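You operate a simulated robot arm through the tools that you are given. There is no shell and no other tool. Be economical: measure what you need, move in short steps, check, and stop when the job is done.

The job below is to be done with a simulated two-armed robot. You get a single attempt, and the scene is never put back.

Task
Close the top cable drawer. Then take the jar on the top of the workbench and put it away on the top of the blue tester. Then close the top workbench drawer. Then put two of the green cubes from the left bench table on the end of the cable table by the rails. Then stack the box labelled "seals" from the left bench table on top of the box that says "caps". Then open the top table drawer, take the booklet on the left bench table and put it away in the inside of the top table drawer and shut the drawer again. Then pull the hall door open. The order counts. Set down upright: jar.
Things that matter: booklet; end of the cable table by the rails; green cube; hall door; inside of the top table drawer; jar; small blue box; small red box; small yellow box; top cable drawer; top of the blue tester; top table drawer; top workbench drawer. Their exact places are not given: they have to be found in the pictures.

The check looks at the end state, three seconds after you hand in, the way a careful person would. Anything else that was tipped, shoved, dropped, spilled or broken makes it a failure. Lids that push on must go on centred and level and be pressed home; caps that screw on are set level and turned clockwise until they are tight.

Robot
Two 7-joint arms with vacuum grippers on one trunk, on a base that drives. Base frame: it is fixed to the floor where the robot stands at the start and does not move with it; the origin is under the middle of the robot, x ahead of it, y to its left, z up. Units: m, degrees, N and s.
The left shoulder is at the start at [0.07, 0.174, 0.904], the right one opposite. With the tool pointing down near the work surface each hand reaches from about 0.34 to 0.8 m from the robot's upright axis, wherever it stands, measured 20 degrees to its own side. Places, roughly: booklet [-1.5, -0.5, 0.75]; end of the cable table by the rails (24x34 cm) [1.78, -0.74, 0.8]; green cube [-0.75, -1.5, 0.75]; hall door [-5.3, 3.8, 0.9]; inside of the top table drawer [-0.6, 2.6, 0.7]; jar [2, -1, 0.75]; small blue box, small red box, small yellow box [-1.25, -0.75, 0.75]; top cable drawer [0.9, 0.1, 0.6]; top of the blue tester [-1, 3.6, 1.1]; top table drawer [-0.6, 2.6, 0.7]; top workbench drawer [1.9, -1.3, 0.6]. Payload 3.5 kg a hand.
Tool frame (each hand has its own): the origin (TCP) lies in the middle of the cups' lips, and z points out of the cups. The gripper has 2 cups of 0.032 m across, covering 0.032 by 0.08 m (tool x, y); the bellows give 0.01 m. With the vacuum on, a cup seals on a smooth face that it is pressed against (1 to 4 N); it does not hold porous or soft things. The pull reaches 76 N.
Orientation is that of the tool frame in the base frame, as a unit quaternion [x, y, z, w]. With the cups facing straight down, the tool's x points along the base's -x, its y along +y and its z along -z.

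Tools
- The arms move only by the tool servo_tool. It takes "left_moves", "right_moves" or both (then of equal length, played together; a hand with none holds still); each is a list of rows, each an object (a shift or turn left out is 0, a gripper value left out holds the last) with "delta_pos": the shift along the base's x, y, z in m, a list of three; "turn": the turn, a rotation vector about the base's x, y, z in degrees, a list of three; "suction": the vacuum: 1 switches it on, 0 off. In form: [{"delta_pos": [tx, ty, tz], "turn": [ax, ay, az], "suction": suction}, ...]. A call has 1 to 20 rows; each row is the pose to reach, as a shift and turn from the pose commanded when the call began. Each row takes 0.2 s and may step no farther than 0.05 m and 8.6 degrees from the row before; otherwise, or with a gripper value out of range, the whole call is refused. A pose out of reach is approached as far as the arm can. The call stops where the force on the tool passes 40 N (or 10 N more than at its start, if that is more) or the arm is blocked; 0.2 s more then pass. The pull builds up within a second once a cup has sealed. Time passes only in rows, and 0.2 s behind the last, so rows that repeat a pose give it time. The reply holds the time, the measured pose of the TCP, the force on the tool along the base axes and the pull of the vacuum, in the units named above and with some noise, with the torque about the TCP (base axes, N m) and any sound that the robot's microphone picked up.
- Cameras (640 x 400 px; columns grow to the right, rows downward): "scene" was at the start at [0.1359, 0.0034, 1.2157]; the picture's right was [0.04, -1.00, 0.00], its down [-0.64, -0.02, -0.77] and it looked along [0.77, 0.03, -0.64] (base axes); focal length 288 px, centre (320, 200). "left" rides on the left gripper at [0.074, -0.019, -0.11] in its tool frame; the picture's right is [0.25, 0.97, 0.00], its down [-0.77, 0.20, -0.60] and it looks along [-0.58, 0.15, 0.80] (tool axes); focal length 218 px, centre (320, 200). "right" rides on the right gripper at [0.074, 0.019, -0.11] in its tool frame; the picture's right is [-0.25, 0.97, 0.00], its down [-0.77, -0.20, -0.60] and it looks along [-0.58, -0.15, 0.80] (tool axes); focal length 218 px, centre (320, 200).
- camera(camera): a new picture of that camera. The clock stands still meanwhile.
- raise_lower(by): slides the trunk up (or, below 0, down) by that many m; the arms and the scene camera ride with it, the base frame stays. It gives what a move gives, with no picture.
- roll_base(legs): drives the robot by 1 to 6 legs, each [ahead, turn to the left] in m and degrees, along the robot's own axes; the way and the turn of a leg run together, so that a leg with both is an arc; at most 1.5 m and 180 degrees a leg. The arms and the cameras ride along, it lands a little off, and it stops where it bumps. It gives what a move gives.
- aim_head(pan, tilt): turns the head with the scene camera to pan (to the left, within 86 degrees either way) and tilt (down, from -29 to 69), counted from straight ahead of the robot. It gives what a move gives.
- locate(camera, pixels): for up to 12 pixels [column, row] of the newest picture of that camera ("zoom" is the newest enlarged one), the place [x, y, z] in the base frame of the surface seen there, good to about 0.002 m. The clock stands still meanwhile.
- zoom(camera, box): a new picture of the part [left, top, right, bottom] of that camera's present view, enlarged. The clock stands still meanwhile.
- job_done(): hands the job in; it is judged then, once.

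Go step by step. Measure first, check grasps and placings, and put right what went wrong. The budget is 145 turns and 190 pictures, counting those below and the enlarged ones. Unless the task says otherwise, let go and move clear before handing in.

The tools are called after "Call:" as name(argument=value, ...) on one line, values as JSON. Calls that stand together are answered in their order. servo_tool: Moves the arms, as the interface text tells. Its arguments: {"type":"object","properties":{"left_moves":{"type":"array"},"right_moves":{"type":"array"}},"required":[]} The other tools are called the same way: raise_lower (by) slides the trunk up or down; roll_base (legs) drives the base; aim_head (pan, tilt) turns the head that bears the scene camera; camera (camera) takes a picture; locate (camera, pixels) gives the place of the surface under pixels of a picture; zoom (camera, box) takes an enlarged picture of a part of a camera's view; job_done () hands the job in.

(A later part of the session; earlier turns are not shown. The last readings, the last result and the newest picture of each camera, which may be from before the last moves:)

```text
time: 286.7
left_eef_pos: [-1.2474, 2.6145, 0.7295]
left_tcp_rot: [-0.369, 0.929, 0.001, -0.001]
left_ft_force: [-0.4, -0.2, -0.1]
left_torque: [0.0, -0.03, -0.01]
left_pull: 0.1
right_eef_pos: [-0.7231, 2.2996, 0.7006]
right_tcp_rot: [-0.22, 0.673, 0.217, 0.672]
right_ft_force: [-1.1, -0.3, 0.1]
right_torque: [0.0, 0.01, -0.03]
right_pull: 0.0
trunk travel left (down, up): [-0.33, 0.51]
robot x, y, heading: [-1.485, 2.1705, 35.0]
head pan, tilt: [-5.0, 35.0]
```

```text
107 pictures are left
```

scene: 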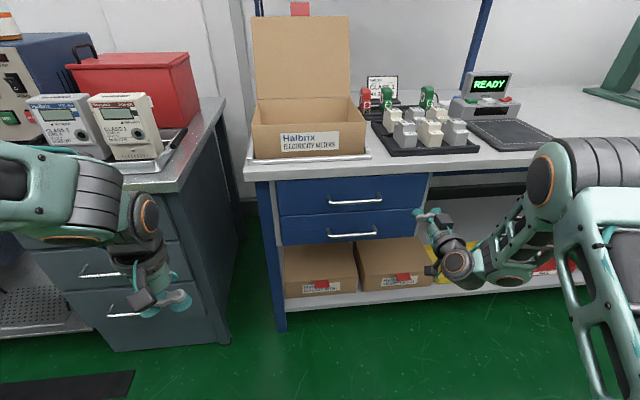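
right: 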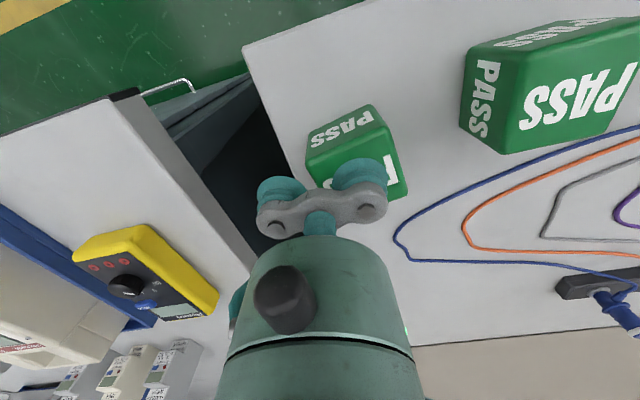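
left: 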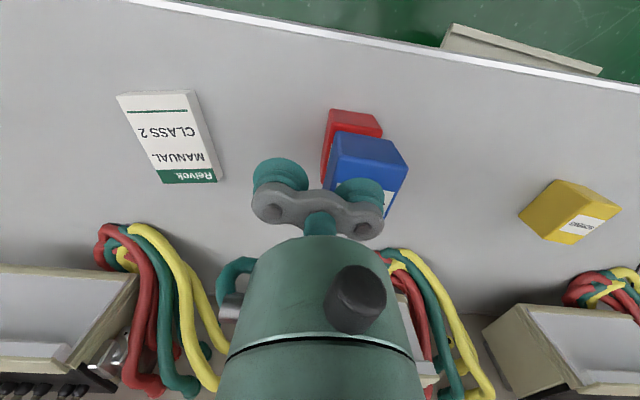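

I'll verify the drawer's edges from this lower view before touching.

Call:
locate(camera="scene", pixels=[[281, 195], [424, 180], [424, 200], [400, 190], [355, 200], [330, 205], [382, 200], [410, 195], [281, 212]])

Call:
zoom(camera="scene", box=[260, 150, 480, 290])

Call:
camera(camera="right")

```text
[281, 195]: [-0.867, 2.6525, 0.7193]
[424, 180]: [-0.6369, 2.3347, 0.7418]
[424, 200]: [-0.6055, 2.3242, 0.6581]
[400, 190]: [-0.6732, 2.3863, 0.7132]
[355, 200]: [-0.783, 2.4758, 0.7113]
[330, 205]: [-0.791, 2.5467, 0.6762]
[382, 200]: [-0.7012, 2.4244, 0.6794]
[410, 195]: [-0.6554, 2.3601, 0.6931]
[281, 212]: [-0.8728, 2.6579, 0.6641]
```

```text
2.86 times, centred on (370, 220) of scene
```

zoom: 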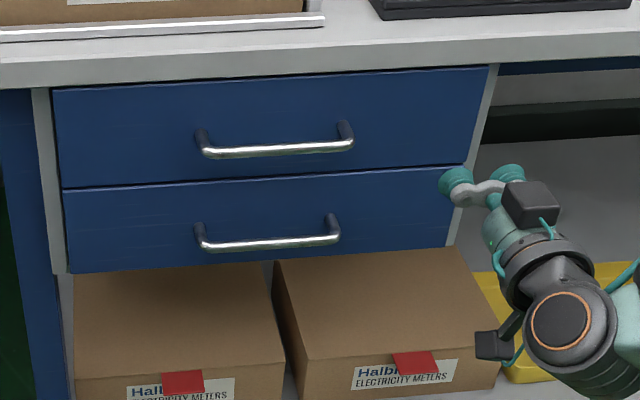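

```text
105 pictures are left
```

right: 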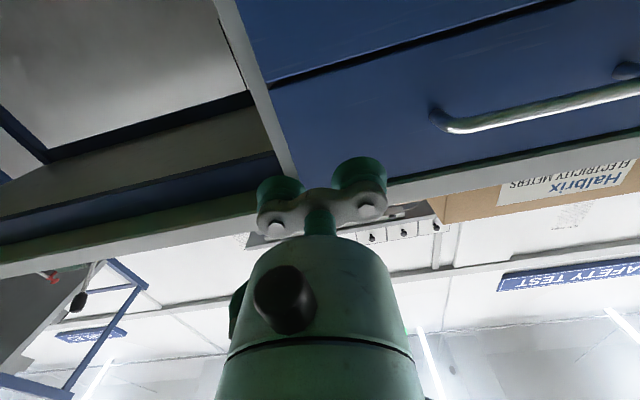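

The drawer's right edge is at (-0.632,2.333), so I need to shift 3 cm left to centre the cups on the free face, then press in with vacuum.

Call:
servo_tool(right_moves=[{"delta_pos": [-0.0187, 0.0256, 0.004], "suction": 1}, {"delta_pos": [0.0137, 0.0492, 0.004], "suction": 1}, {"delta_pos": [0.0379, 0.0669, 0.004], "suction": 1}, {"delta_pos": [0.0484, 0.0745, 0.004], "suction": 1}, {"delta_pos": [0.0541, 0.0786, 0.004], "suction": 1}, {"delta_pos": [0.0573, 0.081, 0.004], "suction": 1}, {"delta_pos": [0.0589, 0.0822, 0.004], "suction": 1}, {"delta_pos": [0.0589, 0.0822, 0.004], "suction": 1}, {"delta_pos": [0.0589, 0.0822, 0.004], "suction": 1}, {"delta_pos": [0.0589, 0.0822, 0.004], "suction": 1}])

Call:
camera(camera="right")

```text
time: 288.3
left_eef_pos: [-1.2498, 2.6131, 0.7306]
left_tcp_rot: [-0.368, 0.93, 0.0, 0.002]
left_ft_force: [-0.2, 0.0, -0.6]
left_torque: [-0.02, -0.03, -0.02]
left_pull: 0.0
right_eef_pos: [-0.6693, 2.3795, 0.7025]
right_tcp_rot: [-0.219, 0.675, 0.216, 0.671]
right_ft_force: [-15.7, -11.3, 7.0]
right_torque: [0.18, -0.27, 0.29]
right_pull: 75.9
trunk travel left (down, up): [-0.33, 0.51]
robot x, y, heading: [-1.4912, 2.1726, 34.9]
head pan, tilt: [-5.0, 35.0]
stopped in row 7 (right hand): the force on the tool passed its limit at 44 N (the readings are from after the stop); the commanded pose is now the measured one
```

```text
104 pictures are left
```

right: 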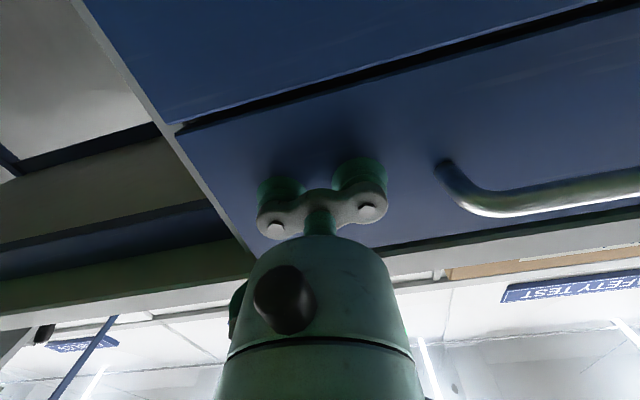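

Both cups sealed (76 N). Pulling the drawer out with the arm.

Call:
servo_tool(right_moves=[{"delta_pos": [-0.0081, -0.0059, 0]}, {"delta_pos": [-0.0202, -0.0147, 0]}, {"delta_pos": [-0.0364, -0.0265, 0]}, {"delta_pos": [-0.0525, -0.0383, 0]}, {"delta_pos": [-0.0687, -0.0501, 0]}, {"delta_pos": [-0.0848, -0.0618, 0]}, {"delta_pos": [-0.101, -0.0736, 0]}, {"delta_pos": [-0.1172, -0.0854, 0]}, {"delta_pos": [-0.1333, -0.0972, 0]}, {"delta_pos": [-0.1495, -0.109, 0]}, {"delta_pos": [-0.1616, -0.1178, 0]}, {"delta_pos": [-0.1616, -0.1178, 0]}])

Call:
camera(camera="scene")

```text
time: 290.9
left_eef_pos: [-1.2497, 2.6129, 0.7296]
left_tcp_rot: [-0.368, 0.93, 0.0, 0.001]
left_ft_force: [0.1, -0.5, 0.4]
left_torque: [-0.03, 0.02, 0.01]
left_pull: 0.0
right_eef_pos: [-0.8308, 2.2627, 0.7019]
right_tcp_rot: [-0.22, 0.674, 0.215, 0.671]
right_ft_force: [2.4, -3.9, 27.9]
right_torque: [-0.45, -0.06, -0.12]
right_pull: 75.7
trunk travel left (down, up): [-0.33, 0.51]
robot x, y, heading: [-1.4937, 2.1717, 34.9]
head pan, tilt: [-5.0, 35.0]
```

```text
103 pictures are left
```

scene: 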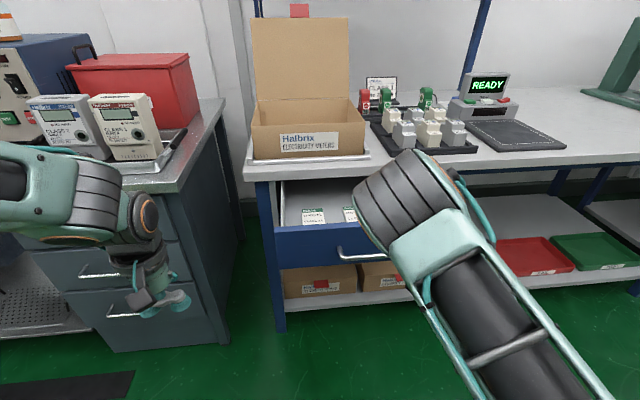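

The drawer is open about 0.2 m and already holds some manuals. Releasing and moving the hand back and up to look inside.

Call:
servo_tool(right_moves=[{"delta_pos": [0, 0, 0], "suction": 0}, {"delta_pos": [0, 0, 0], "suction": 0}, {"delta_pos": [0, 0, 0], "suction": 0}, {"delta_pos": [0, 0, 0], "suction": 0}, {"delta_pos": [-0.008, -0.006, 0], "suction": 0}, {"delta_pos": [-0.03, -0.022, 0], "suction": 0}, {"delta_pos": [-0.06, -0.044, 0], "suction": 0}])

Call:
roll_base(legs=[[-0.25, 0]])

Call:
servo_tool(right_moves=[{"delta_pos": [0, 0, 0.02], "turn": [-4.82, 6.61, 0]}, {"delta_pos": [0, 0, 0.05], "turn": [-9.64, 13.22, 0]}, {"delta_pos": [0, 0, 0.08], "turn": [-14.46, 19.83, 0]}, {"delta_pos": [0, 0, 0.11], "turn": [-19.27, 26.44, 0]}, {"delta_pos": [0, 0, 0.14], "turn": [-24.09, 33.05, 0]}, {"delta_pos": [0, 0, 0.17], "turn": [-28.91, 39.65, 0]}, {"delta_pos": [0, 0, 0.2], "turn": [-33.73, 46.26, 0]}, {"delta_pos": [0, 0, 0.22], "turn": [-38.55, 52.87, 0]}, {"delta_pos": [0, 0, 0.24], "turn": [-43.36, 59.48, 0]}, {"delta_pos": [0, 0, 0.26], "turn": [-48.18, 66.09, 0]}, {"delta_pos": [0, 0, 0.28], "turn": [-53, 72.7, 0]}])

Call:
camera(camera="scene")

```text
time: 292.5
left_eef_pos: [-1.247, 2.6144, 0.7289]
left_tcp_rot: [-0.368, 0.93, 0.001, -0.001]
left_ft_force: [-1.2, 1.7, -0.8]
left_torque: [0.05, -0.03, -0.01]
left_pull: 0.0
right_eef_pos: [-0.8888, 2.2198, 0.6993]
right_tcp_rot: [-0.219, 0.676, 0.215, 0.67]
right_ft_force: [-0.9, -0.8, -0.2]
right_torque: [0.0, 0.0, 0.0]
right_pull: 0.0
trunk travel left (down, up): [-0.33, 0.51]
robot x, y, heading: [-1.4901, 2.1685, 34.8]
head pan, tilt: [-5.0, 35.0]
```

```text
time: 294.3
left_eef_pos: [-1.4555, 2.469, 0.7302]
left_tcp_rot: [-0.368, 0.93, 0.001, -0.001]
left_ft_force: [0.2, -0.6, -0.5]
left_torque: [0.02, -0.02, -0.01]
left_pull: 0.0
right_eef_pos: [-1.0962, 2.0743, 0.6991]
right_tcp_rot: [-0.219, 0.676, 0.215, 0.67]
right_ft_force: [-0.1, 0.1, 1.1]
right_torque: [-0.01, 0.03, -0.01]
right_pull: 0.1
trunk travel left (down, up): [-0.33, 0.51]
robot x, y, heading: [-1.6979, 2.0272, 34.8]
head pan, tilt: [-5.0, 35.0]
```

```text
time: 296.7
left_eef_pos: [-1.4554, 2.469, 0.7301]
left_tcp_rot: [-0.368, 0.93, 0.001, -0.001]
left_ft_force: [-0.9, -0.5, 0.1]
left_torque: [-0.02, 0.01, -0.03]
left_pull: 0.0
right_eef_pos: [-1.1723, 1.9249, 0.5481]
right_tcp_rot: [-0.304, 0.921, 0.053, 0.237]
right_ft_force: [0.0, -0.3, -0.4]
right_torque: [-0.03, -0.01, -0.04]
right_pull: 0.2
right hand out of reach, approached as far as the arm can: row 2, 3, 4, 5, 6, 7, 8, 9, 10, 11
trunk travel left (down, up): [-0.33, 0.51]
robot x, y, heading: [-1.6985, 2.0249, 34.9]
head pan, tilt: [-5.0, 35.0]
```

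```text
102 pictures are left
```

scene: 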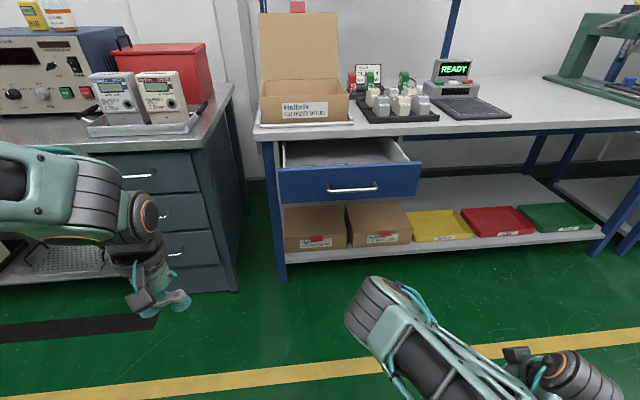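

The arm stalled at a too-high target; I'll command a lower reachable one.

Call:
servo_tool(right_moves=[{"delta_pos": [0, 0, -0.045]}, {"delta_pos": [0, 0, -0.09]}, {"delta_pos": [0.02, 0.01, -0.13]}, {"delta_pos": [0.02, 0.01, -0.16]}, {"delta_pos": [0.02, 0.01, -0.18]}, {"delta_pos": [0.02, 0.01, -0.18]}, {"delta_pos": [0.02, 0.01, -0.18]}, {"delta_pos": [0.02, 0.01, -0.18]}])

Call:
raise_lower(by=0.3)

Call:
camera(camera="scene")

```text
time: 298.0
left_eef_pos: [-1.4547, 2.4686, 0.7299]
left_tcp_rot: [-0.369, 0.929, 0.001, 0.0]
left_ft_force: [0.3, 0.2, 0.6]
left_torque: [0.0, 0.02, -0.01]
left_pull: 0.0
right_eef_pos: [-1.1007, 1.8468, 0.407]
right_tcp_rot: [-0.292, 0.918, -0.03, 0.268]
right_ft_force: [-0.6, -0.7, 0.1]
right_torque: [-0.01, 0.0, 0.04]
right_pull: 0.2
right hand out of reach, approached as far as the arm can: row 2, 3, 4, 5, 6
trunk travel left (down, up): [-0.33, 0.51]
robot x, y, heading: [-1.6961, 2.025, 34.8]
head pan, tilt: [-5.0, 35.0]
stopped in row 6 (right hand): the arm was blocked; the commanded pose is now the measured one
```

```text
time: 301.0
left_eef_pos: [-1.4547, 2.4703, 1.0298]
left_tcp_rot: [-0.368, 0.93, 0.001, 0.0]
left_ft_force: [-1.1, -0.2, 0.2]
left_torque: [0.01, -0.01, 0.03]
left_pull: 0.0
right_eef_pos: [-1.1001, 1.8469, 0.7063]
right_tcp_rot: [-0.292, 0.917, -0.029, 0.269]
right_ft_force: [-0.5, -0.9, -0.4]
right_torque: [0.0, -0.02, 0.0]
right_pull: 0.0
trunk travel left (down, up): [-0.63, 0.21]
robot x, y, heading: [-1.6992, 2.0249, 34.7]
head pan, tilt: [-5.0, 35.0]
```

```text
101 pictures are left
```

scene: 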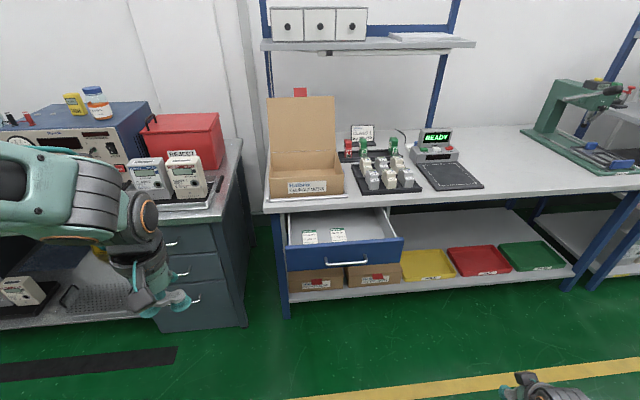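

The trunk is up and the drawer interior is visible, with two manuals inside. I'll straighten the right hand to a normal pose.

Call:
servo_tool(right_moves=[{"delta_pos": [-0.006, 0.032, 0.024], "turn": [-0.8, 3.9, 0]}, {"delta_pos": [-0.011, 0.064, 0.048], "turn": [-1.6, 7.7, 0]}, {"delta_pos": [-0.017, 0.097, 0.071], "turn": [-2.4, 11.6, 0]}, {"delta_pos": [-0.022, 0.129, 0.095], "turn": [-3.2, 15.4, 0]}, {"delta_pos": [-0.028, 0.161, 0.119], "turn": [-3.9, 19.3, 0]}, {"delta_pos": [-0.034, 0.193, 0.142], "turn": [-4.7, 23.1, 0]}, {"delta_pos": [-0.039, 0.226, 0.166], "turn": [-5.5, 27, 0]}, {"delta_pos": [-0.045, 0.258, 0.19], "turn": [-6.3, 30.8, 0]}, {"delta_pos": [-0.045, 0.258, 0.19], "turn": [-6.3, 30.8, 0]}])

Call:
zoom(camera="scene", box=[270, 190, 420, 300])

Call:
locate(camera="scene", pixels=[[288, 249], [403, 239], [310, 238], [340, 235], [375, 228], [360, 222], [385, 235], [300, 215], [365, 238], [290, 242], [398, 236], [345, 262]])

```text
time: 301.6
left_eef_pos: [-1.4547, 2.4708, 1.0296]
left_tcp_rot: [-0.368, 0.93, 0.001, 0.0]
left_ft_force: [-0.3, 0.2, -0.8]
left_torque: [-0.04, 0.02, 0.04]
left_pull: 0.1
right_eef_pos: [-1.088, 1.8635, 0.7674]
right_tcp_rot: [-0.295, 0.925, -0.069, 0.23]
right_ft_force: [52.8, -3.2, -46.4]
right_torque: [1.16, -1.56, 1.39]
right_pull: 0.0
trunk travel left (down, up): [-0.63, 0.21]
robot x, y, heading: [-1.6989, 2.025, 34.8]
head pan, tilt: [-5.0, 35.0]
stopped in row 2 (right hand): the force on the tool passed its limit at 232 N (the readings are from after the stop); the commanded pose is now the measured one
```

```text
3.64 times, centred on (345, 245) of scene
```

zoom: 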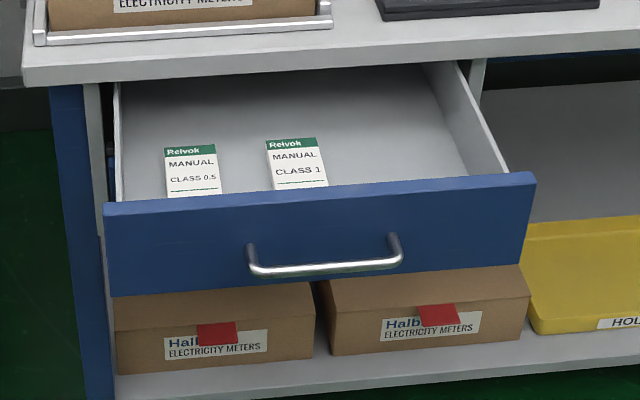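

```text
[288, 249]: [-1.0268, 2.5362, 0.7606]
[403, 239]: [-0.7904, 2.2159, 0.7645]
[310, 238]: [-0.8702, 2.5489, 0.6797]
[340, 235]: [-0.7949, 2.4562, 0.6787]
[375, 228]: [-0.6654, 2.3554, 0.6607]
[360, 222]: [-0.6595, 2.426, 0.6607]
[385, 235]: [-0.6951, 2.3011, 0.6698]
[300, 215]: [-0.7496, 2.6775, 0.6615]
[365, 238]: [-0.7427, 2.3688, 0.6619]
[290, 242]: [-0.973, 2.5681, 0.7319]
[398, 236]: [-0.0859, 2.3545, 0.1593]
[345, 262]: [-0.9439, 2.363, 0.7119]
```

The right arm is folded against itself (232 N), so I must see its posture before moving it out.

Call:
aim_head(pan=-50, tilt=50)

Call:
camera(camera="scene")

Call:
camera(camera="right")

```text
time: 302.7
left_eef_pos: [-1.4555, 2.468, 1.0281]
left_tcp_rot: [-0.368, 0.93, 0.001, 0.0]
left_ft_force: [-0.7, 0.4, 0.1]
left_torque: [0.02, 0.01, -0.01]
left_pull: 0.1
right_eef_pos: [-1.0898, 1.8649, 0.7668]
right_tcp_rot: [-0.295, 0.925, -0.068, 0.229]
right_ft_force: [65.0, -8.8, -70.6]
right_torque: [2.23, -3.93, 2.48]
right_pull: 0.0
trunk travel left (down, up): [-0.63, 0.21]
robot x, y, heading: [-1.6969, 2.0289, 34.9]
head pan, tilt: [-50.0, 50.0]
```

```text
99 pictures are left
```

scene: 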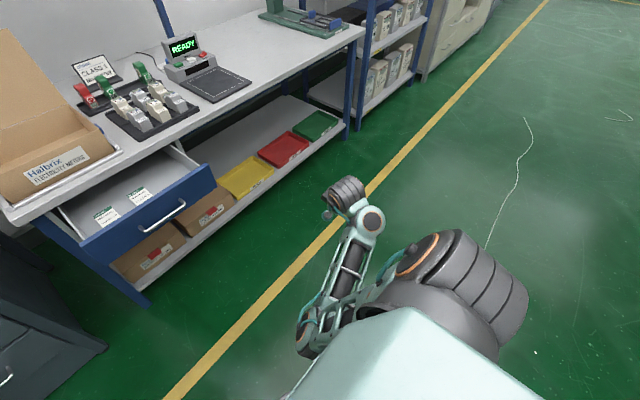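

```text
98 pictures are left
```

right: 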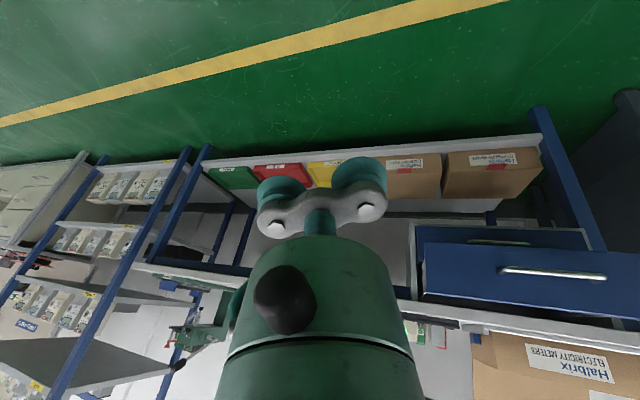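

The forearm is low with the hand folded under it. I'll turn the base away to open floor, then pitch the hand up and extend the arm to unfold it.

Call:
roll_base(legs=[[0, -60]])

```text
time: 305.5
left_eef_pos: [-1.1952, 2.0793, 1.0299]
left_tcp_rot: [0.104, 0.995, 0.001, 0.001]
left_ft_force: [0.8, -0.1, -0.5]
left_torque: [0.01, 0.03, -0.03]
left_pull: 0.0
right_eef_pos: [-1.4821, 1.4317, 0.7668]
right_tcp_rot: [0.168, 0.956, -0.167, 0.174]
right_ft_force: [9.7, -15.7, -15.8]
right_torque: [-0.1, -0.6, 0.57]
right_pull: 0.1
trunk travel left (down, up): [-0.63, 0.21]
robot x, y, heading: [-1.696, 2.0257, -20.2]
head pan, tilt: [-50.0, 50.0]
stopped in leg 1: the force on the tool passed its limit at 108 N (the readings are from after the stop); the commanded pose is now the measured one
```

Let me measure the forearm and elbow heights before unfolding.

Call:
camera(camera="scene")

Call:
locate(camera="scene", pixels=[[345, 185], [372, 222], [355, 260], [340, 300], [310, 330], [340, 345], [440, 260], [490, 290], [400, 340], [365, 240], [330, 212], [385, 290]])

```text
97 pictures are left
```

scene: 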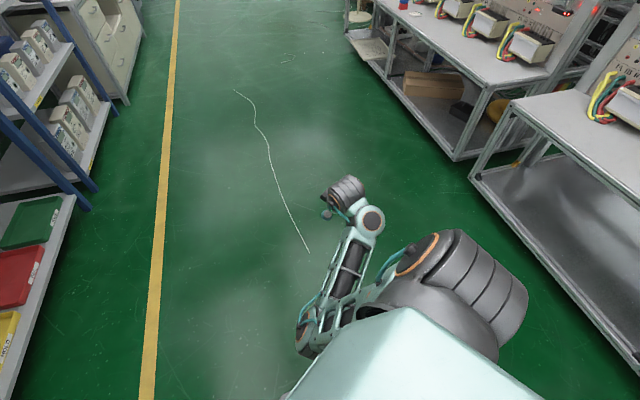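

```text
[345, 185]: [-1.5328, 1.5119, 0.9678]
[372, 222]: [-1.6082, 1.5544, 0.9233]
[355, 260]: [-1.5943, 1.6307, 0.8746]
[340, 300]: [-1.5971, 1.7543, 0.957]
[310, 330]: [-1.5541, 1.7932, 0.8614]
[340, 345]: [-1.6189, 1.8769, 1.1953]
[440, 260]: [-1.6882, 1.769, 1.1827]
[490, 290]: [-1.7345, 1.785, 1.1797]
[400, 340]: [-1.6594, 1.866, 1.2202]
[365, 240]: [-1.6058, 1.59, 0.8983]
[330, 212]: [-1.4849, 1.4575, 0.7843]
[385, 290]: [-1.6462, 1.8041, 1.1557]
```

The elbow is tucked at the torso with the hand folded beside the forearm. Extending the TCP outward (forward-right) over open floor should unfold it.

Call:
servo_tool(right_moves=[{"delta_pos": [0.02, -0.025, 0.0]}, {"delta_pos": [0.045, -0.05, 0.0]}, {"delta_pos": [0.075, -0.07, 0.0]}, {"delta_pos": [0.105, -0.09, 0.0]}, {"delta_pos": [0.14, -0.11, 0.0]}, {"delta_pos": [0.175, -0.13, 0.0]}, {"delta_pos": [0.21, -0.15, 0.0]}, {"delta_pos": [0.245, -0.16, 0.0]}])

Call:
camera(camera="scene")

```text
time: 305.8
left_eef_pos: [-1.1946, 2.0819, 1.0294]
left_tcp_rot: [0.104, 0.995, 0.0, 0.001]
left_ft_force: [-0.6, 0.7, -0.1]
left_torque: [-0.01, 0.02, 0.01]
left_pull: 0.0
right_eef_pos: [-1.4781, 1.4303, 0.7672]
right_tcp_rot: [0.165, 0.956, -0.169, 0.176]
right_ft_force: [0.7, -2.2, -0.6]
right_torque: [0.11, 0.01, 0.1]
right_pull: 0.1
trunk travel left (down, up): [-0.63, 0.21]
robot x, y, heading: [-1.7004, 2.0243, -20.1]
head pan, tilt: [-50.0, 50.0]
stopped in row 1 (right hand): the force on the tool passed its limit at 68 N (the readings are from after the stop); the commanded pose is now the measured one
```

```text
96 pictures are left
```

scene: 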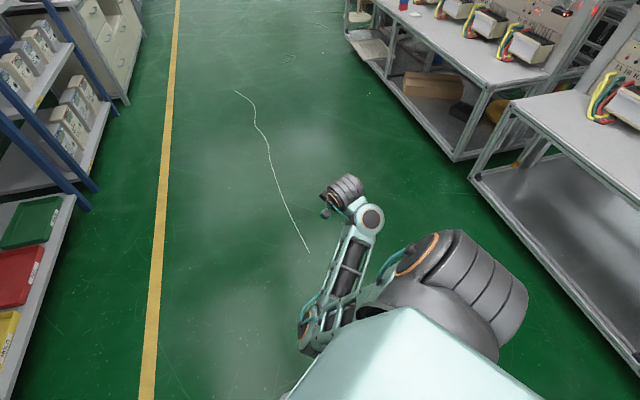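

Contact force is now gone. I'll retrace the way it came: pitch the hand back up while returning toward the earlier pose.

Call:
servo_tool(right_moves=[{"delta_pos": [0, 0, 0], "turn": [-2.59, -7.04, 0]}, {"delta_pos": [0.02, 0.01, 0.02], "turn": [-5.18, -14.08, 0]}, {"delta_pos": [0.045, 0.023, 0.05], "turn": [-7.77, -21.12, 0]}, {"delta_pos": [0.07, 0.036, 0.08], "turn": [-10.36, -28.16, 0]}, {"delta_pos": [0.095, 0.049, 0.11], "turn": [-12.95, -35.2, 0]}, {"delta_pos": [0.12, 0.062, 0.145], "turn": [-15.54, -42.24, 0]}, {"delta_pos": [0.15, 0.077, 0.18], "turn": [-18.13, -49.28, 0]}, {"delta_pos": [0.183, 0.093, 0.21], "turn": [-20.7, -56.3, 0]}, {"delta_pos": [0.183, 0.093, 0.21], "turn": [-20.7, -56.3, 0]}])

Call:
camera(camera="scene")

```text
time: 307.8
left_eef_pos: [-1.1945, 2.0822, 1.0288]
left_tcp_rot: [0.103, 0.995, -0.001, 0.0]
left_ft_force: [-1.1, -0.3, -0.4]
left_torque: [-0.02, -0.04, 0.02]
left_pull: 0.1
right_eef_pos: [-1.2946, 1.5248, 0.9803]
right_tcp_rot: [0.19, 0.716, -0.233, 0.63]
right_ft_force: [-0.5, 0.3, 0.2]
right_torque: [0.01, 0.02, -0.01]
right_pull: 0.1
right hand out of reach, approached as far as the arm can: row 3, 4
trunk travel left (down, up): [-0.63, 0.21]
robot x, y, heading: [-1.6984, 2.0247, -20.0]
head pan, tilt: [-50.0, 50.0]
```

```text
95 pictures are left
```

scene: 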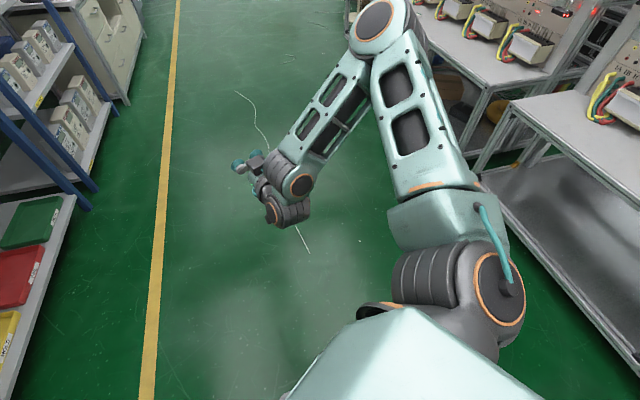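

It has unfolded. Now extend forward, then bring the hand down to vertical while retracting, as worked before.

Call:
servo_tool(right_moves=[{"delta_pos": [0.038, -0.014, -0.01]}, {"delta_pos": [0.076, -0.028, -0.02]}, {"delta_pos": [0.114, -0.042, -0.03]}, {"delta_pos": [0.152, -0.056, -0.04]}, {"delta_pos": [0.188, -0.069, -0.04]}, {"delta_pos": [0.174, -0.054, -0.025], "turn": [4.42, 6.27, 0]}, {"delta_pos": [0.16, -0.039, -0.01], "turn": [8.84, 12.54, 0]}, {"delta_pos": [0.146, -0.024, 0.005], "turn": [13.26, 18.81, 0]}, {"delta_pos": [0.132, -0.01, 0.02], "turn": [17.68, 25.08, 0]}, {"delta_pos": [0.118, 0.005, 0.035], "turn": [22.1, 31.35, 0]}, {"delta_pos": [0.104, 0.02, 0.05], "turn": [26.5, 37.6, 0]}, {"delta_pos": [0.09, 0.035, 0.065], "turn": [30.9, 43.9, 0]}, {"delta_pos": [0.076, 0.05, 0.08], "turn": [35.4, 50.2, 0]}, {"delta_pos": [0.062, 0.064, 0.095], "turn": [39.8, 56.4, 0]}, {"delta_pos": [0.048, 0.079, 0.11], "turn": [44.2, 62.7, 0]}, {"delta_pos": [0.0345, 0.094, 0.12], "turn": [48.6, 69, 0]}, {"delta_pos": [0.0345, 0.094, 0.12], "turn": [48.6, 69, 0]}])

Call:
camera(camera="scene")

```text
time: 311.4
left_eef_pos: [-1.1949, 2.0809, 1.0293]
left_tcp_rot: [0.104, 0.995, 0.0, -0.001]
left_ft_force: [0.3, 0.1, 0.0]
left_torque: [-0.02, 0.01, -0.01]
left_pull: 0.1
right_eef_pos: [-1.2617, 1.6166, 1.0977]
right_tcp_rot: [0.256, 0.967, 0.0, -0.003]
right_ft_force: [0.1, -0.6, -0.5]
right_torque: [0.01, 0.03, 0.04]
right_pull: 0.1
trunk travel left (down, up): [-0.63, 0.21]
robot x, y, heading: [-1.6965, 2.0245, -20.1]
head pan, tilt: [-50.0, 50.0]
```

```text
94 pictures are left
```

scene: 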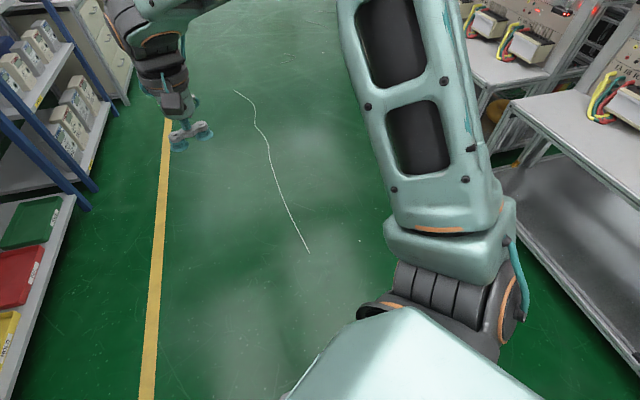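

The right arm is back in a normal posture. Driving to the left bench for the booklet.

Call:
roll_base(legs=[[0, -37.2], [1.32, 0], [1.32, 0], [0, -102.7], [0.62, 0], [0, 14]])

Call:
aim_head(pan=-5, tilt=45)

Call:
camera(camera="scene")

```text
time: 334.2
left_eef_pos: [-1.0915, -0.8689, 1.028]
left_tcp_rot: [0.931, 0.365, 0.0, 0.001]
left_ft_force: [-0.7, 0.3, 0.1]
left_torque: [0.0, -0.01, -0.05]
left_pull: 0.0
right_eef_pos: [-1.4324, -0.5485, 1.0969]
right_tcp_rot: [0.977, 0.215, 0.002, -0.001]
right_ft_force: [0.3, -0.2, -0.7]
right_torque: [-0.01, 0.02, 0.01]
right_pull: 0.0
trunk travel left (down, up): [-0.63, 0.21]
robot x, y, heading: [-0.843, -0.4281, -145.7]
head pan, tilt: [-50.0, 50.0]
```

```text
time: 335.4
left_eef_pos: [-1.0927, -0.8697, 1.0283]
left_tcp_rot: [0.931, 0.364, 0.001, 0.001]
left_ft_force: [-0.3, 0.4, -0.3]
left_torque: [0.0, -0.03, -0.01]
left_pull: 0.2
right_eef_pos: [-1.4319, -0.5473, 1.0975]
right_tcp_rot: [0.977, 0.215, 0.002, -0.001]
right_ft_force: [0.2, 0.2, -0.2]
right_torque: [-0.01, 0.0, 0.01]
right_pull: 0.1
trunk travel left (down, up): [-0.63, 0.21]
robot x, y, heading: [-0.8447, -0.4295, -145.8]
head pan, tilt: [-5.0, 45.0]
```

```text
93 pictures are left
```

scene: 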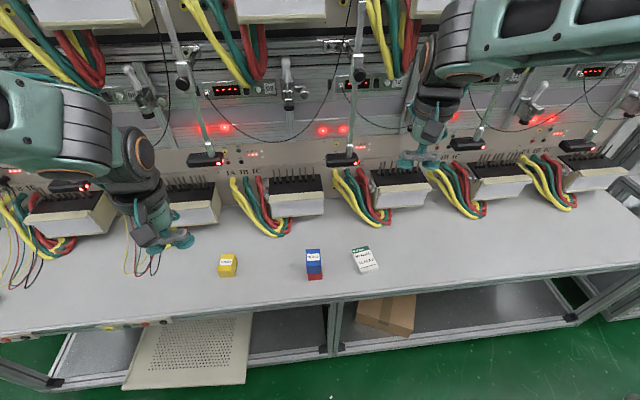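

The booklet is at (365,260). Zooming to measure its corners.

Call:
zoom(camera="scene", box=[330, 230, 400, 285])

Call:
locate(camera="zoom", pixels=[[200, 145], [355, 115], [430, 265], [275, 310], [315, 210]])

```text
7.27 times, centred on (365, 258) of scene
```

zoom: 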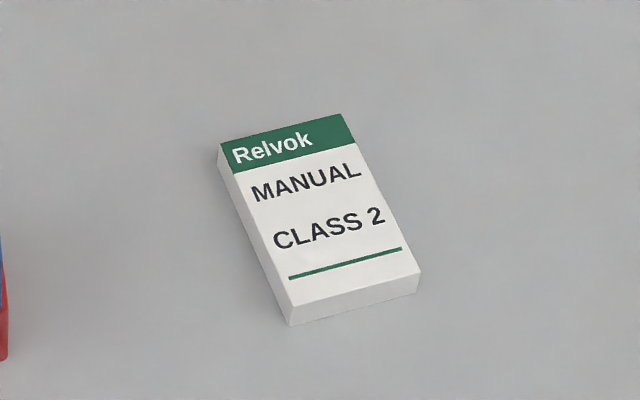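

```text
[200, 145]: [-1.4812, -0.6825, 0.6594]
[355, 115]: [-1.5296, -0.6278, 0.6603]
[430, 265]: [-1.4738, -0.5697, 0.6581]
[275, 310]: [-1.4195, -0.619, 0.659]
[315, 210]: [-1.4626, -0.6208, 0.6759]
```

Booklet centre is (-1.463,-0.621,0.676), long side about 46°. I'll use one cup on its centre with the spare cup off its short side, turning the tool +21°.

Call:
servo_tool(right_moves=[{"delta_pos": [0, 0, -0.045], "turn": [0, 0, 5.3]}, {"delta_pos": [0, 0, -0.09], "turn": [0, 0, 10.6]}, {"delta_pos": [0, 0, -0.135], "turn": [0, 0, 15.9]}, {"delta_pos": [0, 0, -0.18], "turn": [0, 0, 21.2]}, {"delta_pos": [-0.01, -0.012, -0.22], "turn": [0, 0, 21.2]}, {"delta_pos": [-0.02, -0.025, -0.26], "turn": [0, 0, 21.2]}, {"delta_pos": [-0.035, -0.042, -0.3], "turn": [0, 0, 21.2]}, {"delta_pos": [-0.048, -0.057, -0.33], "turn": [0, 0, 21.2]}, {"delta_pos": [-0.048, -0.057, -0.355], "turn": [0, 0, 21.2]}, {"delta_pos": [-0.048, -0.057, -0.355], "turn": [0, 0, 21.2]}])

Call:
camera(camera="right")

Call:
zoom(camera="scene", box=[300, 170, 460, 290])

```text
time: 337.6
left_eef_pos: [-1.0929, -0.8701, 1.0306]
left_tcp_rot: [0.932, 0.364, 0.001, 0.001]
left_ft_force: [0.1, 0.1, 0.6]
left_torque: [0.02, -0.02, -0.01]
left_pull: 0.0
right_eef_pos: [-1.4805, -0.6047, 0.7415]
right_tcp_rot: [0.92, 0.392, 0.001, -0.001]
right_ft_force: [-0.6, -0.5, -0.1]
right_torque: [0.02, 0.01, 0.0]
right_pull: 0.0
trunk travel left (down, up): [-0.63, 0.21]
robot x, y, heading: [-0.8445, -0.4249, -145.6]
head pan, tilt: [-5.0, 45.0]
```

```text
91 pictures are left
```

right: 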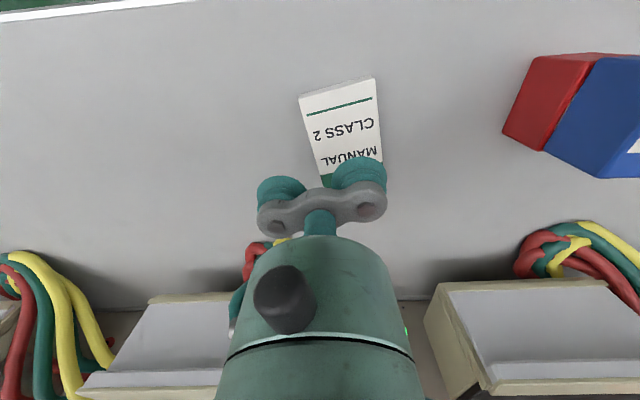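

```text
3.33 times, centred on (380, 230) of scene
```

zoom: 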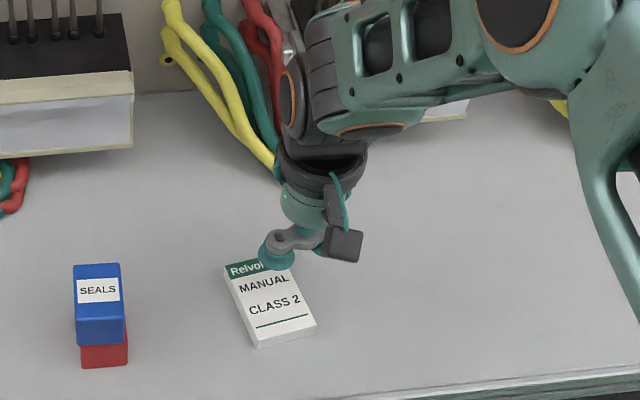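

The cup will land on the booklet's centre. Pressing down with vacuum.

Call:
servo_tool(right_moves=[{"delta_pos": [0, 0, -0.035], "suction": 1}, {"delta_pos": [0, 0, -0.058], "suction": 1}, {"delta_pos": [0, 0, -0.065], "suction": 1}, {"delta_pos": [0, 0, -0.068], "suction": 1}, {"delta_pos": [0, 0, -0.07], "suction": 1}, {"delta_pos": [0, 0, -0.07], "suction": 1}, {"delta_pos": [0, 0, -0.07], "suction": 1}, {"delta_pos": [0, 0, -0.07], "suction": 1}])

```text
time: 339.4
left_eef_pos: [-1.0907, -0.8691, 1.0321]
left_tcp_rot: [0.931, 0.365, -0.001, 0.0]
left_ft_force: [0.1, -0.5, -0.3]
left_torque: [0.0, 0.01, -0.01]
left_pull: 0.1
right_eef_pos: [-1.4801, -0.6028, 0.6743]
right_tcp_rot: [0.92, 0.391, -0.001, -0.002]
right_ft_force: [-10.1, -1.6, 26.5]
right_torque: [-0.84, -0.87, -0.11]
right_pull: 37.9
trunk travel left (down, up): [-0.63, 0.21]
robot x, y, heading: [-0.8451, -0.4298, -145.8]
head pan, tilt: [-5.0, 45.0]
```

Sealed on the cover. Lifting and drawing back.

Call:
servo_tool(right_moves=[{"delta_pos": [0, 0, 0.01]}, {"delta_pos": [0, 0, 0.04]}, {"delta_pos": [0, 0, 0.08]}, {"delta_pos": [0.01, 0.012, 0.12]}, {"delta_pos": [0.025, 0.025, 0.16]}, {"delta_pos": [0.04, 0.04, 0.2]}, {"delta_pos": [0.055, 0.055, 0.24]}, {"delta_pos": [0.07, 0.06, 0.28]}, {"delta_pos": [0.085, 0.06, 0.32]}, {"delta_pos": [0.095, 0.06, 0.36]}, {"delta_pos": [0.095, 0.06, 0.38]}])

Call:
camera(camera="right")

Call:
camera(camera="scene")

```text
time: 341.8
left_eef_pos: [-1.093, -0.8711, 1.0293]
left_tcp_rot: [0.931, 0.364, 0.0, 0.001]
left_ft_force: [0.7, -0.4, -0.1]
left_torque: [0.0, 0.02, 0.0]
left_pull: 0.0
right_eef_pos: [-1.3845, -0.5437, 1.0525]
right_tcp_rot: [0.92, 0.391, 0.001, -0.001]
right_ft_force: [-0.2, 0.1, -0.4]
right_torque: [-0.56, -0.55, 0.01]
right_pull: 37.6
trunk travel left (down, up): [-0.63, 0.21]
robot x, y, heading: [-0.8456, -0.4289, -145.4]
head pan, tilt: [-5.0, 45.0]
```

```text
89 pictures are left
```

right: 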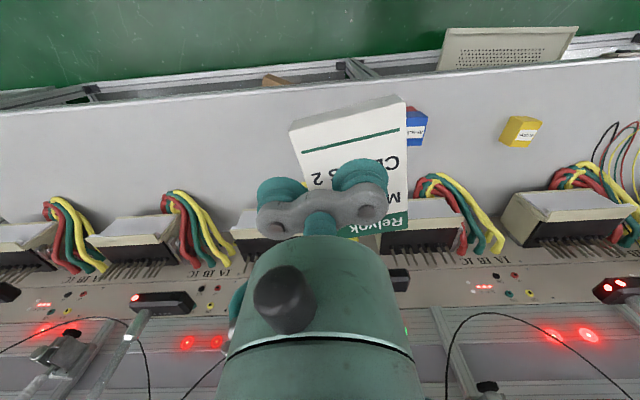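

```text
88 pictures are left
```

scene: 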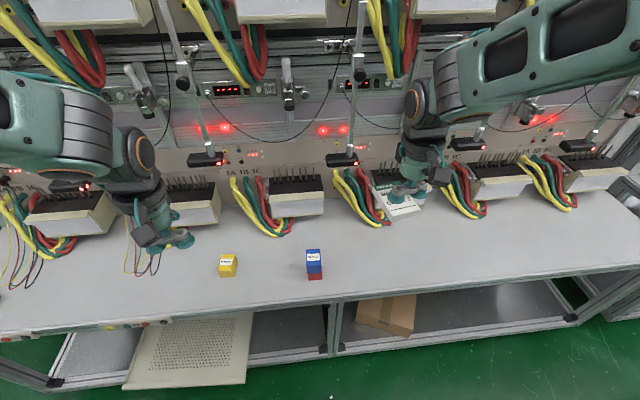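

Booklet held. Driving back to the open drawer; the free spot inside is right of the existing manuals, about (-0.777,2.36).

Call:
roll_base(legs=[[-0.6, 0], [0, -99.9], [1.23, 0], [1.22, 0], [0, -79.7]])

Call:
aim_head(pan=-10, tilt=45)

Call:
camera(camera="scene")

```text
time: 364.3
left_eef_pos: [-1.1209, 2.5743, 1.0296]
left_tcp_rot: [-0.37, 0.929, 0.001, -0.001]
left_ft_force: [0.6, 0.1, 0.4]
left_torque: [0.03, 0.01, 0.01]
left_pull: 0.1
right_eef_pos: [-0.8237, 2.2517, 1.0517]
right_tcp_rot: [-0.398, 0.918, -0.001, -0.001]
right_ft_force: [0.4, -0.1, -0.1]
right_torque: [0.4, 0.43, -0.01]
right_pull: 37.6
trunk travel left (down, up): [-0.63, 0.21]
robot x, y, heading: [-1.362, 2.1269, 35.0]
head pan, tilt: [-5.0, 45.0]
```

```text
time: 365.0
left_eef_pos: [-1.1202, 2.5724, 1.0291]
left_tcp_rot: [-0.37, 0.929, 0.001, -0.001]
left_ft_force: [1.2, -0.2, -0.8]
left_torque: [-0.04, 0.01, 0.02]
left_pull: 0.1
right_eef_pos: [-0.8238, 2.251, 1.0524]
right_tcp_rot: [-0.397, 0.918, -0.002, -0.002]
right_ft_force: [0.8, -0.9, -0.7]
right_torque: [0.38, 0.44, -0.01]
right_pull: 37.1
trunk travel left (down, up): [-0.63, 0.21]
robot x, y, heading: [-1.3634, 2.1271, 35.0]
head pan, tilt: [-10.0, 45.0]
```

```text
87 pictures are left
```

scene: 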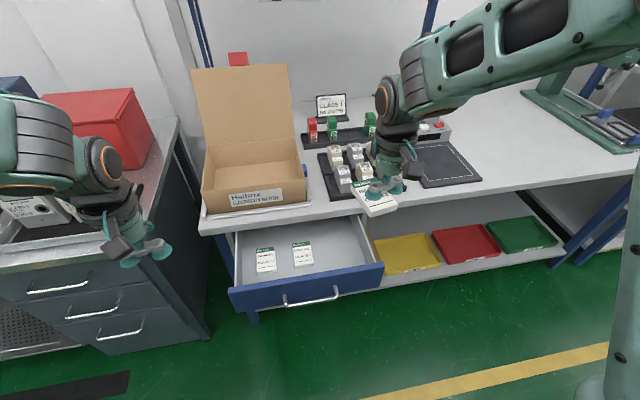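

The drawer's free space is at about (335,255). Measuring its floor, walls and the table edge.

Call:
zoom(camera="scene", box=[220, 190, 400, 320])

Call:
locate(camera="scene", pixels=[[335, 250], [372, 262], [350, 262], [304, 256], [265, 260], [233, 287], [383, 265], [345, 217], [235, 230], [320, 245], [330, 268], [312, 262]])

```text
3.08 times, centred on (310, 255) of scene
```

zoom: 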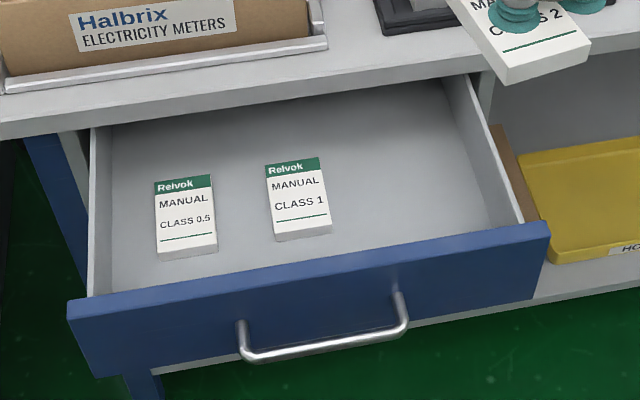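

```text
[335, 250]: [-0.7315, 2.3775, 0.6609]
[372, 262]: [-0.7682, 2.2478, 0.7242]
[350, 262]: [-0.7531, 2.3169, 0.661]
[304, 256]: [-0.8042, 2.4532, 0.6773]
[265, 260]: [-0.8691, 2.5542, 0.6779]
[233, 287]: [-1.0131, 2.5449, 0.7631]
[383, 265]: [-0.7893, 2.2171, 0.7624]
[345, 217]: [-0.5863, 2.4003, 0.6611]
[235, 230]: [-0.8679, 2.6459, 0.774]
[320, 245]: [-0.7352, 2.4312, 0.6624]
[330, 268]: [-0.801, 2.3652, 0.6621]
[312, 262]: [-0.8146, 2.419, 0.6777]
```

Free floor is t∈[-2.43,-2.27]; I'll aim the booklet at (-0.778,2.353). Moving above and lowering partway.

Call:
servo_tool(right_moves=[{"delta_pos": [0.02, 0.028, -0.02]}, {"delta_pos": [0.04, 0.056, -0.04]}, {"delta_pos": [0.063, 0.0854, -0.06]}, {"delta_pos": [0.063, 0.0854, -0.1]}, {"delta_pos": [0.063, 0.0854, -0.14]}, {"delta_pos": [0.063, 0.0854, -0.18]}, {"delta_pos": [0.063, 0.0854, -0.22]}, {"delta_pos": [0.063, 0.0854, -0.25]}, {"delta_pos": [0.063, 0.0854, -0.25]}])

Call:
camera(camera="right")

Call:
zoom(camera="scene", box=[220, 150, 420, 320])

```text
time: 367.0
left_eef_pos: [-1.1218, 2.5729, 1.029]
left_tcp_rot: [-0.37, 0.929, 0.0, 0.0]
left_ft_force: [-0.3, -0.4, 0.2]
left_torque: [0.05, 0.04, -0.02]
left_pull: 0.0
right_eef_pos: [-0.7606, 2.3364, 0.8017]
right_tcp_rot: [-0.397, 0.918, -0.001, -0.001]
right_ft_force: [-0.3, -0.6, -1.9]
right_torque: [0.44, 0.43, 0.03]
right_pull: 37.6
trunk travel left (down, up): [-0.63, 0.21]
robot x, y, heading: [-1.3611, 2.1301, 35.1]
head pan, tilt: [-10.0, 45.0]
```

```text
85 pictures are left
```

right: 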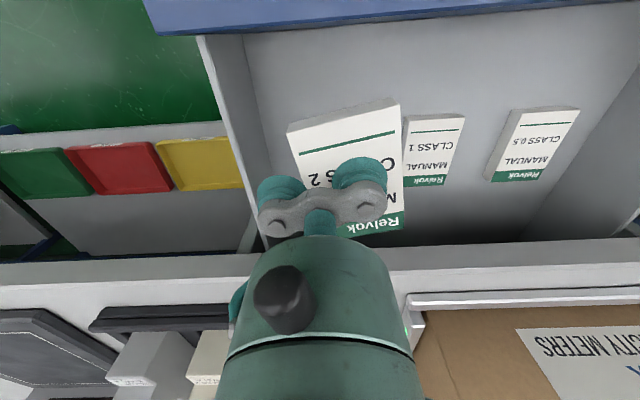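

```text
2.35 times, centred on (320, 235) of scene
```

zoom: 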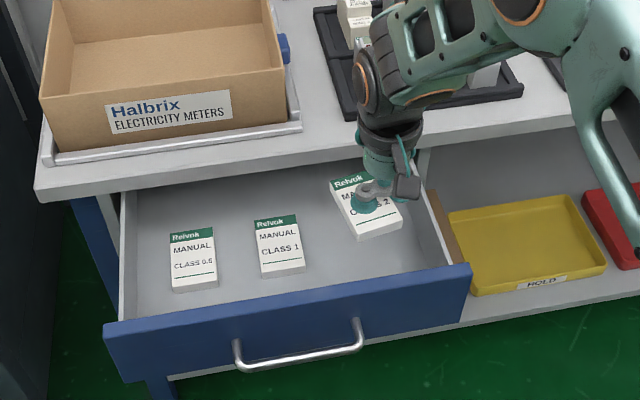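

All clear of the walls and the table edge. Lowering to the drawer floor.

Call:
servo_tool(right_moves=[{"delta_pos": [0, 0, -0.035]}, {"delta_pos": [0, 0, -0.07]}, {"delta_pos": [0, 0, -0.1]}, {"delta_pos": [0, 0, -0.113]}, {"delta_pos": [0, 0, -0.119]}, {"delta_pos": [0, 0, -0.123]}, {"delta_pos": [0, 0, -0.125]}, {"delta_pos": [0, 0, -0.125]}])

```text
time: 368.8
left_eef_pos: [-1.1215, 2.5729, 1.0312]
left_tcp_rot: [-0.371, 0.929, 0.001, 0.001]
left_ft_force: [-0.3, 0.3, -0.5]
left_torque: [0.04, 0.0, -0.01]
left_pull: 0.2
right_eef_pos: [-0.7599, 2.3378, 0.6781]
right_tcp_rot: [-0.397, 0.918, -0.001, 0.0]
right_ft_force: [0.6, 0.0, 10.2]
right_torque: [0.36, 0.38, 0.05]
right_pull: 37.5
trunk travel left (down, up): [-0.63, 0.21]
robot x, y, heading: [-1.3605, 2.1268, 35.3]
head pan, tilt: [-10.0, 45.0]
```

The booklet is on the floor (10 N). Releasing and rising straight out.

Call:
servo_tool(right_moves=[{"delta_pos": [0, 0, 0], "suction": 0}, {"delta_pos": [0, 0, 0], "suction": 0}, {"delta_pos": [0, 0, 0.001], "suction": 0}, {"delta_pos": [0, 0, 0.003], "suction": 0}, {"delta_pos": [0, 0, 0.008], "suction": 0}, {"delta_pos": [0, 0, 0.02], "suction": 0}, {"delta_pos": [0, 0, 0.05]}, {"delta_pos": [0, 0, 0.09]}, {"delta_pos": [0, 0, 0.13]}, {"delta_pos": [0, 0, 0.17]}, {"delta_pos": [-0.02, -0.015, 0.21]}, {"delta_pos": [-0.05, -0.035, 0.24]}, {"delta_pos": [-0.08, -0.055, 0.26]}, {"delta_pos": [-0.11, -0.08, 0.28]}])

Call:
zoom(camera="scene", box=[220, 150, 420, 320])

```text
time: 371.8
left_eef_pos: [-1.1225, 2.5722, 1.0296]
left_tcp_rot: [-0.371, 0.929, 0.001, 0.001]
left_ft_force: [-0.2, -0.3, 0.4]
left_torque: [0.03, -0.01, 0.02]
left_pull: 0.1
right_eef_pos: [-0.8735, 2.2557, 0.9586]
right_tcp_rot: [-0.398, 0.918, -0.002, -0.001]
right_ft_force: [0.1, -1.1, 0.9]
right_torque: [0.04, -0.01, -0.01]
right_pull: 0.0
trunk travel left (down, up): [-0.63, 0.21]
robot x, y, heading: [-1.3585, 2.1288, 35.1]
head pan, tilt: [-10.0, 45.0]
```

```text
2.35 times, centred on (320, 235) of scene
```

zoom: 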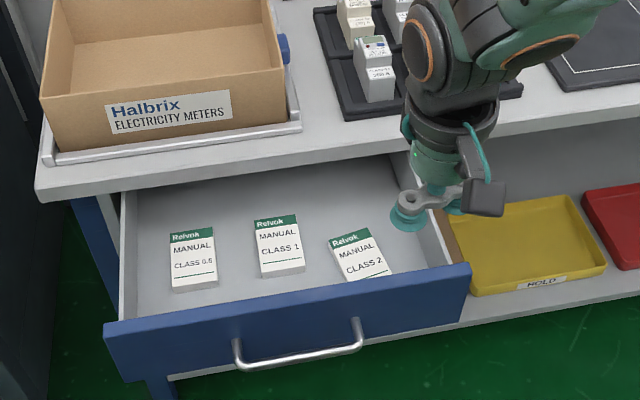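

The Class 2 booklet lies flat inside. Now to shut the drawer: back off a little, lower, and square the right hand.

Call:
roll_base(legs=[[-0.15, 0]])

Call:
raise_lower(by=-0.25)

Call:
servo_tool(right_moves=[{"delta_pos": [0, 0, 0], "turn": [0, 0, -5.4]}, {"delta_pos": [0, 0, 0], "turn": [0, 0, -10.8]}])

Call:
camera(camera="scene")

```text
time: 373.2
left_eef_pos: [-1.2437, 2.4878, 1.0281]
left_tcp_rot: [-0.37, 0.929, 0.001, -0.001]
left_ft_force: [0.0, 0.6, 0.8]
left_torque: [-0.02, -0.02, 0.0]
left_pull: 0.0
right_eef_pos: [-0.9937, 2.171, 0.9569]
right_tcp_rot: [-0.397, 0.918, -0.002, -0.001]
right_ft_force: [-0.5, 0.6, -0.2]
right_torque: [0.0, -0.01, 0.01]
right_pull: 0.0
trunk travel left (down, up): [-0.63, 0.21]
robot x, y, heading: [-1.4847, 2.043, 35.3]
head pan, tilt: [-10.0, 45.0]
```

```text
time: 375.8
left_eef_pos: [-1.2446, 2.486, 0.7793]
left_tcp_rot: [-0.369, 0.929, 0.001, -0.001]
left_ft_force: [0.7, -0.7, 0.3]
left_torque: [-0.01, 0.06, -0.02]
left_pull: 0.1
right_eef_pos: [-0.9955, 2.1693, 0.7076]
right_tcp_rot: [-0.398, 0.918, -0.001, -0.002]
right_ft_force: [0.0, -1.0, 0.7]
right_torque: [-0.01, -0.01, 0.0]
right_pull: 0.1
trunk travel left (down, up): [-0.38, 0.46]
robot x, y, heading: [-1.488, 2.0433, 35.0]
head pan, tilt: [-10.0, 45.0]
```

```text
time: 376.4
left_eef_pos: [-1.2435, 2.4858, 0.7789]
left_tcp_rot: [-0.369, 0.929, 0.0, 0.0]
left_ft_force: [0.9, -0.5, -0.2]
left_torque: [-0.01, 0.01, 0.0]
left_pull: 0.1
right_eef_pos: [-0.9947, 2.1703, 0.7077]
right_tcp_rot: [-0.308, 0.951, -0.002, -0.001]
right_ft_force: [0.6, 0.4, 0.1]
right_torque: [0.0, -0.02, 0.01]
right_pull: 0.1
trunk travel left (down, up): [-0.38, 0.46]
robot x, y, heading: [-1.4865, 2.0402, 34.9]
head pan, tilt: [-10.0, 45.0]
```

```text
82 pictures are left
```

scene: 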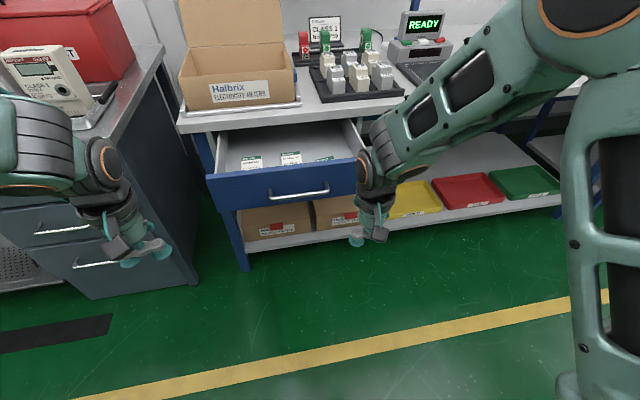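

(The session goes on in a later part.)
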